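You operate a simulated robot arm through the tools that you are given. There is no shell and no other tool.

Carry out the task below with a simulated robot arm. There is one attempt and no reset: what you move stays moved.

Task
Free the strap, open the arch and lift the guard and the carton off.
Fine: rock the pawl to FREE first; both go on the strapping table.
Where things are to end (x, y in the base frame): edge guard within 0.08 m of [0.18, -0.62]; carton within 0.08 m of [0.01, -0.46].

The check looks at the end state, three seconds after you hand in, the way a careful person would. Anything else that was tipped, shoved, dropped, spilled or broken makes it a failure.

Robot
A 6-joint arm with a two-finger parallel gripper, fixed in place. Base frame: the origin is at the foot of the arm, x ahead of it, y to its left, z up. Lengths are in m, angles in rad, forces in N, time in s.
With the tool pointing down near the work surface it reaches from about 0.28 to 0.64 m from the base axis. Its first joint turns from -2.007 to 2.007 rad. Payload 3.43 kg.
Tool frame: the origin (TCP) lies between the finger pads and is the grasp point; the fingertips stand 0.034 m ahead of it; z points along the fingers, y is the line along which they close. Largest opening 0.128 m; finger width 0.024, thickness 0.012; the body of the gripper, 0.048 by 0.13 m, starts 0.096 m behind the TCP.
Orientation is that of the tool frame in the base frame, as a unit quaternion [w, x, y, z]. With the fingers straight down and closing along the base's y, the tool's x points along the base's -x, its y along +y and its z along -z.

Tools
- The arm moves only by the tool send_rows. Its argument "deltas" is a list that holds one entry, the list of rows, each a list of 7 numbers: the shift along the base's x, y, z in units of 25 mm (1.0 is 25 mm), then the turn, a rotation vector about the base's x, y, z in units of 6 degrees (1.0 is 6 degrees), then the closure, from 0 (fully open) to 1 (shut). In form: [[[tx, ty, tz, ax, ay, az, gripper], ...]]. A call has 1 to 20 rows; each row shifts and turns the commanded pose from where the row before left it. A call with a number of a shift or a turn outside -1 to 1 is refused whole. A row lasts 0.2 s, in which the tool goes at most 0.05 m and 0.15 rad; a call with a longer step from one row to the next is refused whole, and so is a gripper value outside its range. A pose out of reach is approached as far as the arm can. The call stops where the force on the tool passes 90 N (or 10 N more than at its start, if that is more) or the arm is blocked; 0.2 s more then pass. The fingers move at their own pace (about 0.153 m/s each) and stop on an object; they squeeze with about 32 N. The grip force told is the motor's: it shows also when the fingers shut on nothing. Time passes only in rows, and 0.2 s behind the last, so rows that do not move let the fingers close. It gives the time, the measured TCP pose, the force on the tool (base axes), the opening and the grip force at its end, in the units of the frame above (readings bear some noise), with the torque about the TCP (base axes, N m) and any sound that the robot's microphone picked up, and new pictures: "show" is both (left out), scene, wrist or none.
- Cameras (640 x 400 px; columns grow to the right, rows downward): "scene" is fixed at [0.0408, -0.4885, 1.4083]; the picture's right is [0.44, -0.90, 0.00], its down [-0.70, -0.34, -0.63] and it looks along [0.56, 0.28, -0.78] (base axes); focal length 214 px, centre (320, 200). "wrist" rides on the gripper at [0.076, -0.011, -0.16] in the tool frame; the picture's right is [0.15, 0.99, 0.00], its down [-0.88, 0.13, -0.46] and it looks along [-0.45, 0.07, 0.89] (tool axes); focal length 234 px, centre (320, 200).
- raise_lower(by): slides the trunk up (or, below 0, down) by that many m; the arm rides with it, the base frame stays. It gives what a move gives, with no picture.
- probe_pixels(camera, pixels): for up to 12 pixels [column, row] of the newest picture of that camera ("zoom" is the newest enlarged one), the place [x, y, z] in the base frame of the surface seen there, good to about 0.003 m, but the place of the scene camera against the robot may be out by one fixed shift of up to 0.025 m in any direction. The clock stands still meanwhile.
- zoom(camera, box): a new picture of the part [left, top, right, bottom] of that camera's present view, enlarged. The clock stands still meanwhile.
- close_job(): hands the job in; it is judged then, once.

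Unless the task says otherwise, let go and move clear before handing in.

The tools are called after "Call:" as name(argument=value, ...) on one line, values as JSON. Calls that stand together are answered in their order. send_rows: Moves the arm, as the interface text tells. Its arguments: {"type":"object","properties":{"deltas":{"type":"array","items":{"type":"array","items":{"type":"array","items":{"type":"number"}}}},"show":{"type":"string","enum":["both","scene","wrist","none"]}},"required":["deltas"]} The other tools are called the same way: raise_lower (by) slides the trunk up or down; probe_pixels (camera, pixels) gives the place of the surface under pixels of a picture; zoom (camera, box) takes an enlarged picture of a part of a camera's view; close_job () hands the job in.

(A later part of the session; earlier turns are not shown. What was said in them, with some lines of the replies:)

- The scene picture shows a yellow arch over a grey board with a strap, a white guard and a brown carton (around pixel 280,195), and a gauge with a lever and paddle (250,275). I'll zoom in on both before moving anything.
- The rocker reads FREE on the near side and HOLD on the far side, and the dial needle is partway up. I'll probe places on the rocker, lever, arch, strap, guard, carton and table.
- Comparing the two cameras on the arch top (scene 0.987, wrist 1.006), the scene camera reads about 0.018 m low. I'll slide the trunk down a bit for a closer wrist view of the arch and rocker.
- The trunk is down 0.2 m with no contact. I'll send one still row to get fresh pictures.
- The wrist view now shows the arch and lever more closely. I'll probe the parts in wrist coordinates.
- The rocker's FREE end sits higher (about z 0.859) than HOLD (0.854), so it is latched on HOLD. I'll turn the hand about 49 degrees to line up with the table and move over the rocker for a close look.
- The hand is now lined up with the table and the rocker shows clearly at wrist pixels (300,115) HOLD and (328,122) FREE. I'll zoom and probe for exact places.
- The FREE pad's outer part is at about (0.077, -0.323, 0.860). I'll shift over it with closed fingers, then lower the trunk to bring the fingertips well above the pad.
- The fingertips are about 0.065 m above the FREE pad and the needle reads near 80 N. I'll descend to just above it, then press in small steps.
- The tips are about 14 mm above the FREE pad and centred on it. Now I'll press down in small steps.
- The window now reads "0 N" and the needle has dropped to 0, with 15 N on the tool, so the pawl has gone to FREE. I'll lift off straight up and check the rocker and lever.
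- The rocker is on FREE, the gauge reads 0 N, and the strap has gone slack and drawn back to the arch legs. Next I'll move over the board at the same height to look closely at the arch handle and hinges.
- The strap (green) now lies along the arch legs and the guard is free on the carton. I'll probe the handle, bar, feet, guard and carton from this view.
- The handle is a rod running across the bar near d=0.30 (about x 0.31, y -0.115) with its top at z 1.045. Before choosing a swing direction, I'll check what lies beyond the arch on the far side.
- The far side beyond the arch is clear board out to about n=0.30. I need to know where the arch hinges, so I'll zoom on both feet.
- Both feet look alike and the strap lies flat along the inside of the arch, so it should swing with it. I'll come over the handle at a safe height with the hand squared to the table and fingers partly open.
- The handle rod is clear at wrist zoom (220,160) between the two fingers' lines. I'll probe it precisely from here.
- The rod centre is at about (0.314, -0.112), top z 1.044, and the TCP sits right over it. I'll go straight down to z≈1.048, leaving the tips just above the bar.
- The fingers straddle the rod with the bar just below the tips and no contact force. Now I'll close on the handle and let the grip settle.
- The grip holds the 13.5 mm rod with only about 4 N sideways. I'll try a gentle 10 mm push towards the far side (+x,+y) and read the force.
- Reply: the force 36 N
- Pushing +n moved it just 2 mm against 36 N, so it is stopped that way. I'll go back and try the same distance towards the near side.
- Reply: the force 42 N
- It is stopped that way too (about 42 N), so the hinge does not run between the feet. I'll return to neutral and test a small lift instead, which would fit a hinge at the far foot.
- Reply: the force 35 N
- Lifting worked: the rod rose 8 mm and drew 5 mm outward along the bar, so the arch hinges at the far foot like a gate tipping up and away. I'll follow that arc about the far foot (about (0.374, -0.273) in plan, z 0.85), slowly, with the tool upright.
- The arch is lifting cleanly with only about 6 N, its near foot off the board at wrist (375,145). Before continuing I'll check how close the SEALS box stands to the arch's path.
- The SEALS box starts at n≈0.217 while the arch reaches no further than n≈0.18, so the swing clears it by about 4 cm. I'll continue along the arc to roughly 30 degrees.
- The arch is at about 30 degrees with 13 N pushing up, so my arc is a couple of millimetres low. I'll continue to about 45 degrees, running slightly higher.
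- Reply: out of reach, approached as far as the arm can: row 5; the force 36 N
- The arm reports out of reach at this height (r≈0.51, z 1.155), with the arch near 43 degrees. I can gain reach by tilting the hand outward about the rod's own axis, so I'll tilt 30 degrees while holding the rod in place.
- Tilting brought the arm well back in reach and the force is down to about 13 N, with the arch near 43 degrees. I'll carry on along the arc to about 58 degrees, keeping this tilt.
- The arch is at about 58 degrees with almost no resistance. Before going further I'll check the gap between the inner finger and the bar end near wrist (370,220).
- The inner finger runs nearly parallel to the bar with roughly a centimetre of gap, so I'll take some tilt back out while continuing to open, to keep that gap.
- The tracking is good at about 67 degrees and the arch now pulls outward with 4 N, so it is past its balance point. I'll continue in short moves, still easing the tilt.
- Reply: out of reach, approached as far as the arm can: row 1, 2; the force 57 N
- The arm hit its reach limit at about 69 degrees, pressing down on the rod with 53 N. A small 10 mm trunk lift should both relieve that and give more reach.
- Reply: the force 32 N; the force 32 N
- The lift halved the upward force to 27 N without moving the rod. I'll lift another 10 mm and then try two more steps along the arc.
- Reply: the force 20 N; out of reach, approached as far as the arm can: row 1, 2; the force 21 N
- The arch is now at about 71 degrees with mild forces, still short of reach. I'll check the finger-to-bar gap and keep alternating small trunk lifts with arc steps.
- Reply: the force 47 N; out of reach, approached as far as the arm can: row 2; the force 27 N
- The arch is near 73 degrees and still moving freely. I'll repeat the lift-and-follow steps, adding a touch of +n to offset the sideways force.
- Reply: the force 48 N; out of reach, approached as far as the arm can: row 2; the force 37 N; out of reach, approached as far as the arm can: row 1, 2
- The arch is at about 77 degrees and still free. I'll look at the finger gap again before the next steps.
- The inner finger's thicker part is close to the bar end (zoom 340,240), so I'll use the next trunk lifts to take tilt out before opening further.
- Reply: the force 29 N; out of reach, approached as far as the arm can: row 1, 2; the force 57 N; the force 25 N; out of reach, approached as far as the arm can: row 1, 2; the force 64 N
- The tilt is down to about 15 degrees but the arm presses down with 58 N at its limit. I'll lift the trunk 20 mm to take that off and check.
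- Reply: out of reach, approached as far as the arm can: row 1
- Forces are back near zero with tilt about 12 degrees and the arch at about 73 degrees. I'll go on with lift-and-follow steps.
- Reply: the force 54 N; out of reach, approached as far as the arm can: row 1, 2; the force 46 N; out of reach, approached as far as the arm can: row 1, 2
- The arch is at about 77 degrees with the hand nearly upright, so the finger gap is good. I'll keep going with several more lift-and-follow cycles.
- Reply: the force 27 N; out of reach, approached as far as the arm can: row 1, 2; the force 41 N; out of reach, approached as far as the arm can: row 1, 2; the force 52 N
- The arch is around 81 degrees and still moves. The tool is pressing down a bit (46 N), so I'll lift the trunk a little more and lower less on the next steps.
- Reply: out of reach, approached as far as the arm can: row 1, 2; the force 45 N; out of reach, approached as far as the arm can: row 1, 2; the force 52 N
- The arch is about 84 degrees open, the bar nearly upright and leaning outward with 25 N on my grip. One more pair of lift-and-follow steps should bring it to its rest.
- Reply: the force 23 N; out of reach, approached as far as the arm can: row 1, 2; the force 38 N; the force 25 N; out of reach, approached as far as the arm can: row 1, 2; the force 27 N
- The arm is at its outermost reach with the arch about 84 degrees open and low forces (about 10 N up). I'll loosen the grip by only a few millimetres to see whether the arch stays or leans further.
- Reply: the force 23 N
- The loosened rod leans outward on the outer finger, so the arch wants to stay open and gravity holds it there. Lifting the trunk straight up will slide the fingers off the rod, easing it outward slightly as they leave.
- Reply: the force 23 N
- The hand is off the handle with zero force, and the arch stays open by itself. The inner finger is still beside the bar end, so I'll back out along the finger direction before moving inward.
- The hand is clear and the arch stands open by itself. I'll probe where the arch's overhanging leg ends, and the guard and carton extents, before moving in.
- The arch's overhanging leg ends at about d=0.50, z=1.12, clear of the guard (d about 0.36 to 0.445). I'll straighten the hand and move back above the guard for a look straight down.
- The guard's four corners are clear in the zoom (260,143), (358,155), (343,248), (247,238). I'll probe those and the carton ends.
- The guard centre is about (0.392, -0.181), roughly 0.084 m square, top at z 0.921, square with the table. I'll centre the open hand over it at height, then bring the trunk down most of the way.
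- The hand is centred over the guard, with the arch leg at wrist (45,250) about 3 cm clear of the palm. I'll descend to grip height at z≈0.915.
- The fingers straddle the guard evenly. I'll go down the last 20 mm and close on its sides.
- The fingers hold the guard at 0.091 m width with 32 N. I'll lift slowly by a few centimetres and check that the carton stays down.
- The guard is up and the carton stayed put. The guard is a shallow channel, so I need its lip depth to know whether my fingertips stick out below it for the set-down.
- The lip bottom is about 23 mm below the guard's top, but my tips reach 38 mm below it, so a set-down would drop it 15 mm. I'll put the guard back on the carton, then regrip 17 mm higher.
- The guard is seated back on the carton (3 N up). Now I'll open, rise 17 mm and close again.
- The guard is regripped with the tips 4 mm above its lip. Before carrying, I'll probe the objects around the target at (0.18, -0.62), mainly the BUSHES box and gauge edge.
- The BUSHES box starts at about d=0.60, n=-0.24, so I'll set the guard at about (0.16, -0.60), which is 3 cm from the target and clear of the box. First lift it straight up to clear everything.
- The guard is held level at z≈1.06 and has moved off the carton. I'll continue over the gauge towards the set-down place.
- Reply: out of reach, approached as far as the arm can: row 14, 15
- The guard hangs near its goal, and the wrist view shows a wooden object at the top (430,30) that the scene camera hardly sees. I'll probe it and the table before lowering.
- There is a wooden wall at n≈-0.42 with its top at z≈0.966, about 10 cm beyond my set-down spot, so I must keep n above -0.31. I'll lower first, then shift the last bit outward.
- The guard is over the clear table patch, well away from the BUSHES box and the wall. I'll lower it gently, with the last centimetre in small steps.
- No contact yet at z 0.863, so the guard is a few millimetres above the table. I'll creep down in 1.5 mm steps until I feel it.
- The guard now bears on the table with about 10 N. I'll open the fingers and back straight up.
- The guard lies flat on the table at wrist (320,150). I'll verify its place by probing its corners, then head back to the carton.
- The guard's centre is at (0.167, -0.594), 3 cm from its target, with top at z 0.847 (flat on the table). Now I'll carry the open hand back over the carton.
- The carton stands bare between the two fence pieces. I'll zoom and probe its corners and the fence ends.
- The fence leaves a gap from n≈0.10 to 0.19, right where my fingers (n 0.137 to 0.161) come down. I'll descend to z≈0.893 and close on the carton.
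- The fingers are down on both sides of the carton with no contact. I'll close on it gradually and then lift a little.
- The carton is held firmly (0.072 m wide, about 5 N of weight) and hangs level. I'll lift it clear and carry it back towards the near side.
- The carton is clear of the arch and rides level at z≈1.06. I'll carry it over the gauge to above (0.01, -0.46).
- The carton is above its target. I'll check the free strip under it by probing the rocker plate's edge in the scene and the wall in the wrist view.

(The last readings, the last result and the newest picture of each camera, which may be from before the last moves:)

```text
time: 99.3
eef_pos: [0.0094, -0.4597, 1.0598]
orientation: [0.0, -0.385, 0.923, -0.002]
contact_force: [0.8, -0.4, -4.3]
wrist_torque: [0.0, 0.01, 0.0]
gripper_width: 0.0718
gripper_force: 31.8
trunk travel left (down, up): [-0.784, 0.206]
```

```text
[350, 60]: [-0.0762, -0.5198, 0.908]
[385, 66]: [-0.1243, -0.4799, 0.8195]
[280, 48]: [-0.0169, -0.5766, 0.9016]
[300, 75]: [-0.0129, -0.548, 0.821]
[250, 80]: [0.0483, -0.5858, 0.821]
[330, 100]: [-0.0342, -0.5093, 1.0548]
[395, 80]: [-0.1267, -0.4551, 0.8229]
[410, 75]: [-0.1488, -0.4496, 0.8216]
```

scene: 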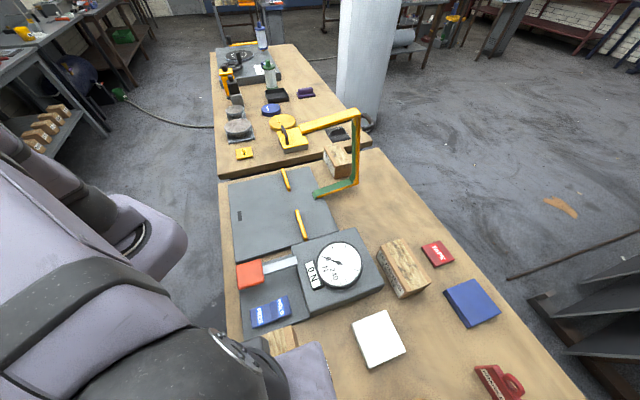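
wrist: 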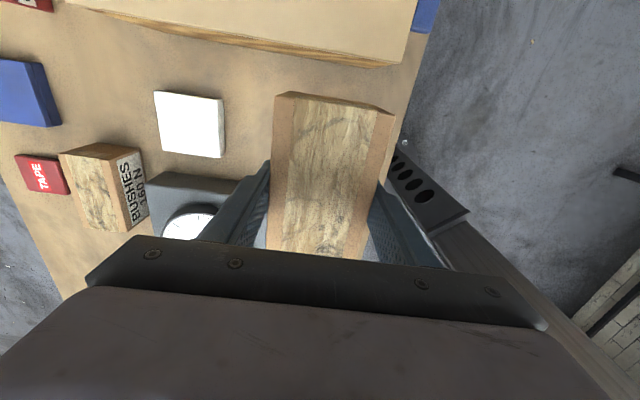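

There is about 5 cm free to the plate edge (n -0.205) and 4 cm to the wall (n -0.42). I'll lower the carton to about 2 cm above the table.

Call:
send_rows(deltas=[[[0, 0, -0.95, 0, 0, 0, 1], [0, 0, -0.95, 0, 0, 0, 1], [0, 0, -0.95, 0, 0, 0, 1], [0, 0, -0.95, 0, 0, 0, 1], [0, 0, -0.95, 0, 0, 0, 1], [0, 0, -0.95, 0, 0, 0, 1], [0, 0, -0.8, 0, 0, 0, 1], [0, 0, 0, 0, 0, 0, 1]]], show="both")

```text
time: 101.1
eef_pos: [0.0097, -0.4604, 0.8959]
orientation: [0.001, -0.384, 0.923, -0.002]
contact_force: [-0.3, -0.3, -5.0]
wrist_torque: [0.03, 0.01, 0.02]
gripper_width: 0.0718
gripper_force: 32.5
trunk travel left (down, up): [-0.784, 0.206]
```

scene: 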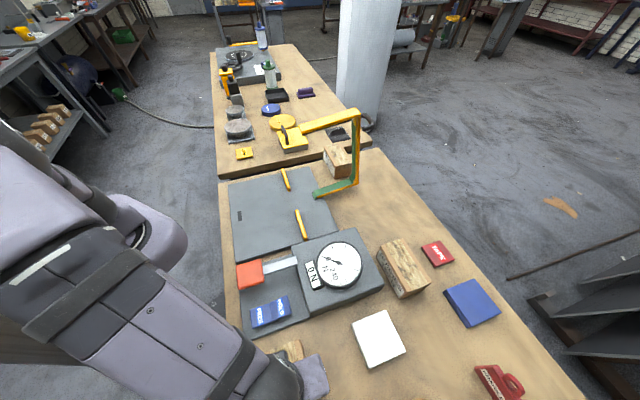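
wrist: 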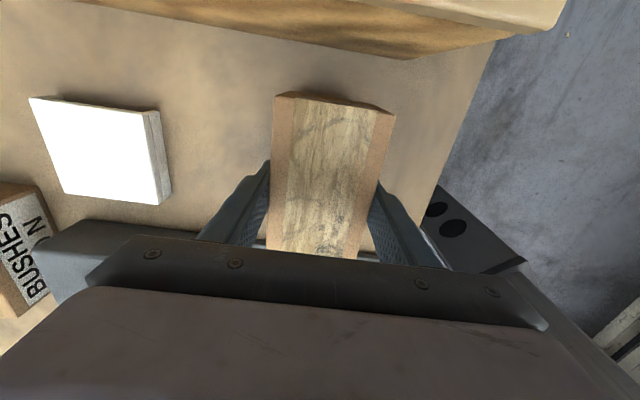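

The carton is about 22 mm above the table, clear all round. I'll lower it in small steps until it bears.

Call:
send_rows(deltas=[[[0, 0, -0.4, 0, 0, 0, 1], [0, 0, -0.2, 0, 0, 0, 1], [0, 0, -0.1, 0, 0, 0, 1], [0, 0, -0.08, 0, 0, 0, 1], [0, 0, 0, 0, 0, 0, 1]]], show="none")

```text
time: 102.3
eef_pos: [0.0092, -0.4604, 0.8775]
orientation: [0.001, -0.385, 0.923, -0.002]
contact_force: [-0.1, -0.6, -6.0]
wrist_torque: [-0.02, -0.02, 0.01]
gripper_width: 0.0719
gripper_force: 32.2
trunk travel left (down, up): [-0.784, 0.206]
```

Call:
send_rows(deltas=[[[0, 0, -0.07, 0, 0, 0, 1], [0, 0, -0.07, 0, 0, 0, 1], [0, 0, 0, 0, 0, 0, 1]]], show="none")

```text
time: 103.1
eef_pos: [0.0096, -0.4605, 0.8734]
orientation: [0.001, -0.385, 0.923, -0.002]
contact_force: [0.0, -0.5, -3.5]
wrist_torque: [0.11, -0.05, 0.0]
gripper_width: 0.0721
gripper_force: 32.2
trunk travel left (down, up): [-0.784, 0.206]
```

The load on the tool has dropped from 6 N to 3.5 N, so the carton is just touching. One more small step to seat it.

Call:
send_rows(deltas=[[[0, 0, -0.06, 0, 0, 0, 1], [0, 0, 0, 0, 0, 0, 1]]], show="none")

```text
time: 103.7
eef_pos: [0.0093, -0.4604, 0.8741]
orientation: [0.001, -0.385, 0.923, -0.004]
contact_force: [0.2, -1.7, 12.7]
wrist_torque: [1.25, -0.43, -0.09]
gripper_width: 0.0719
gripper_force: 31.9
trunk travel left (down, up): [-0.784, 0.206]
```

The carton is seated (13 N up). I'll open the fingers and rise straight up.

Call:
send_rows(deltas=[[[0, 0, 0.03, 0, 0, 0, 0.35], [0, 0, 0, 0, 0, 0, 0.2], [0, 0, 0, 0, 0, 0, 0.15], [0, 0, 0.4, 0, 0, 0, 0.15], [0, 0, 0.9, 0, 0, 0, 0.15], [0, 0, 0.9, 0, 0, 0, 0.15], [0, 0, 0.9, 0, 0, 0, 0.15], [0, 0, 0.9, 0, 0, 0, 0.15], [0, 0, 0.9, 0, 0, 0, 0.15], [0, 0, 0.9, 0, 0, 0, 0.15], [0, 0, 0, 0, 0, 0, 0.15]]], show="both")

```text
time: 106.1
eef_pos: [0.0091, -0.4617, 1.0197]
orientation: [0.001, -0.384, 0.923, -0.001]
contact_force: [0.2, -0.5, -0.5]
wrist_torque: [-0.01, 0.04, 0.01]
gripper_width: 0.109
gripper_force: 0.1
trunk travel left (down, up): [-0.784, 0.206]
```

scene: 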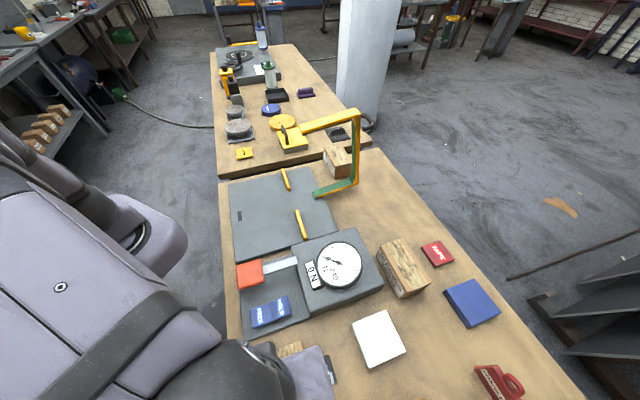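
wrist: 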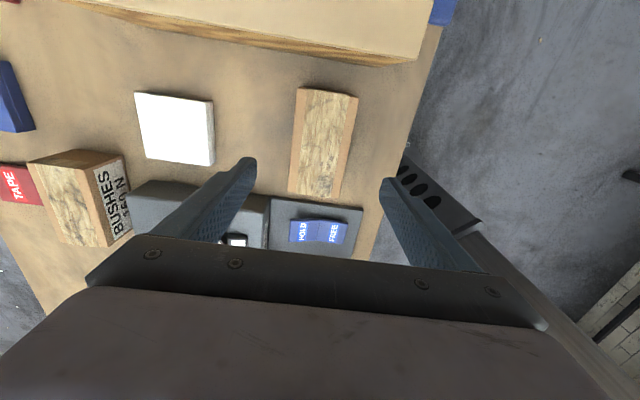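

The carton stands flat on the table at wrist (325,140), next to the guard. I'll check its place and the rocker, then raise the trunk to move well clear.

Call:
probe_pixels(camera="wrist", pixels=[[300, 92], [354, 97], [339, 190], [292, 186], [323, 140], [175, 130]])

Call:
raise_lower(by=0.18)

Call:
send_rows(deltas=[[[0, 0, 0, 0, 0, 0, 0.15]]], show="both")

Call:
zoom(camera="scene", box=[220, 100, 420, 260])

Call:
zoom(camera="wrist", box=[140, 40, 420, 260])

```text
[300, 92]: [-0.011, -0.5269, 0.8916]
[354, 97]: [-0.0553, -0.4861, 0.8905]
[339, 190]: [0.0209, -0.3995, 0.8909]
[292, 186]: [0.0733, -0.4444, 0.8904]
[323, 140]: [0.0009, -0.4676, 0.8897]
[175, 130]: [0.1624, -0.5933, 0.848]
```

```text
time: 108.1
eef_pos: [0.009, -0.4601, 1.1981]
orientation: [0.001, -0.384, 0.923, -0.001]
contact_force: [-0.1, -0.6, -0.3]
wrist_torque: [0.0, 0.02, -0.01]
gripper_width: 0.1086
gripper_force: 0.1
trunk travel left (down, up): [-0.964, 0.026]
```

```text
time: 108.5
eef_pos: [0.0091, -0.4594, 1.1985]
orientation: [0.0, -0.385, 0.923, -0.002]
contact_force: [-0.3, -0.7, -0.4]
wrist_torque: [-0.02, -0.02, 0.0]
gripper_width: 0.1088
gripper_force: 0.0
trunk travel left (down, up): [-0.964, 0.026]
```

scene: 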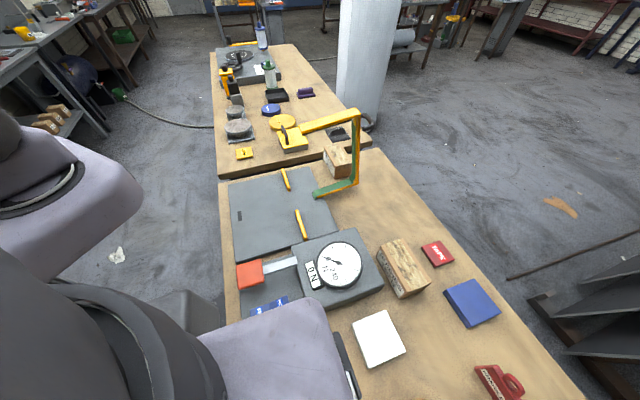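
wrist: 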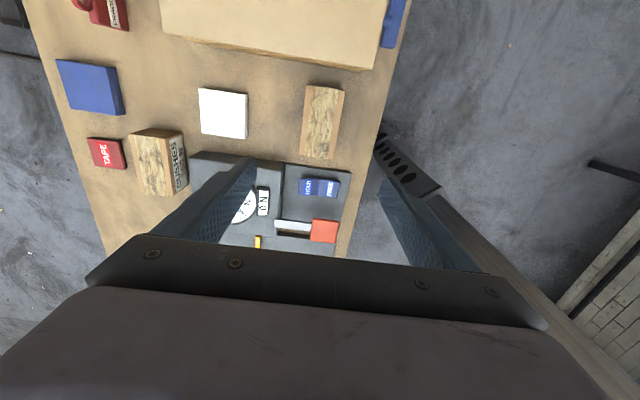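

```text
2.50 times, centred on (320, 180) of scene
```

zoom: 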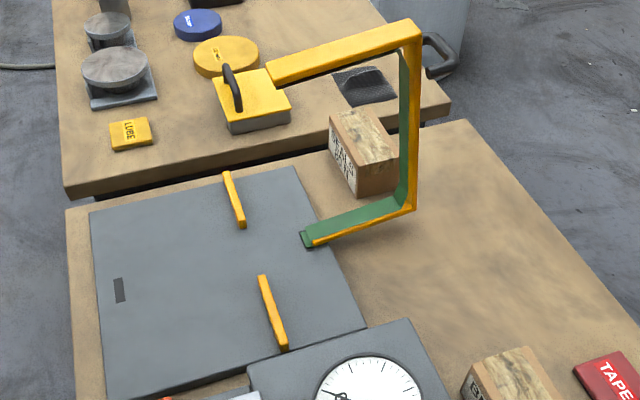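

```text
1.82 times, centred on (280, 150) of wrist
```

zoom: 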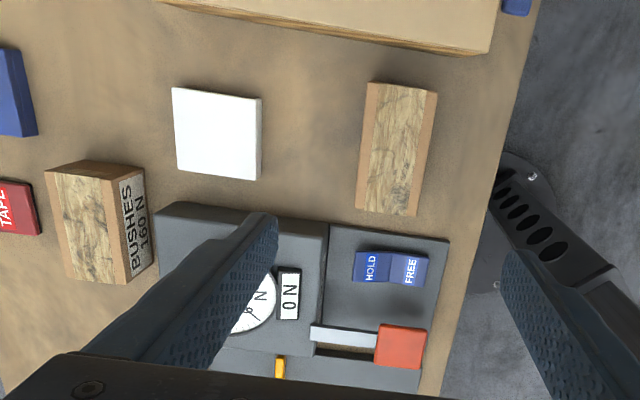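

The final pictures show everything in place:
- **Rocker and gauge:** on FREE, reading 0 N.
- **Arch:** standing open by itself.
- **Guard:** flat at about (0.167, -0.594).
- **Carton:** upright at about (0.007, -0.464).
- **Neighbours:** SEALS, BUSHES, TAPE and the other items are where they were.

The hand is empty and well clear at z≈1.2, so I'm handing in.

Call:
close_job()

```text
The job is handed in.
```

I freed the strap, opened the arch, and set both the edge guard and the carton down inside their target circles. I've handed the job in, but no result has come back yet.

| Item | Target (x, y) | Measured centre | Off by |
|---|---|---|---|
| Edge guard | 0.18, -0.62 | 0.167, -0.594 | about 0.03 m |
| Carton | 0.01, -0.46 | 0.007, -0.464 | about 0.005 m |

- **Strap:** I rocked the pawl to FREE first. The gauge dropped to 0 N, and the rocker was still on FREE at the end.
- **Arch:** It hinges at the far foot and is open to about 83 degrees. It stayed there on its own after I let go. I didn't feel an end stop, so it may open further than I could reach.
- **Guard:** I lifted it once, set it back on the carton, and took hold again higher up. The first grip would have let it drop about 15 mm when I put it down.
- **Everything else:** In the last pictures the other items on the table looked undisturbed, and the hand was empty and well clear.
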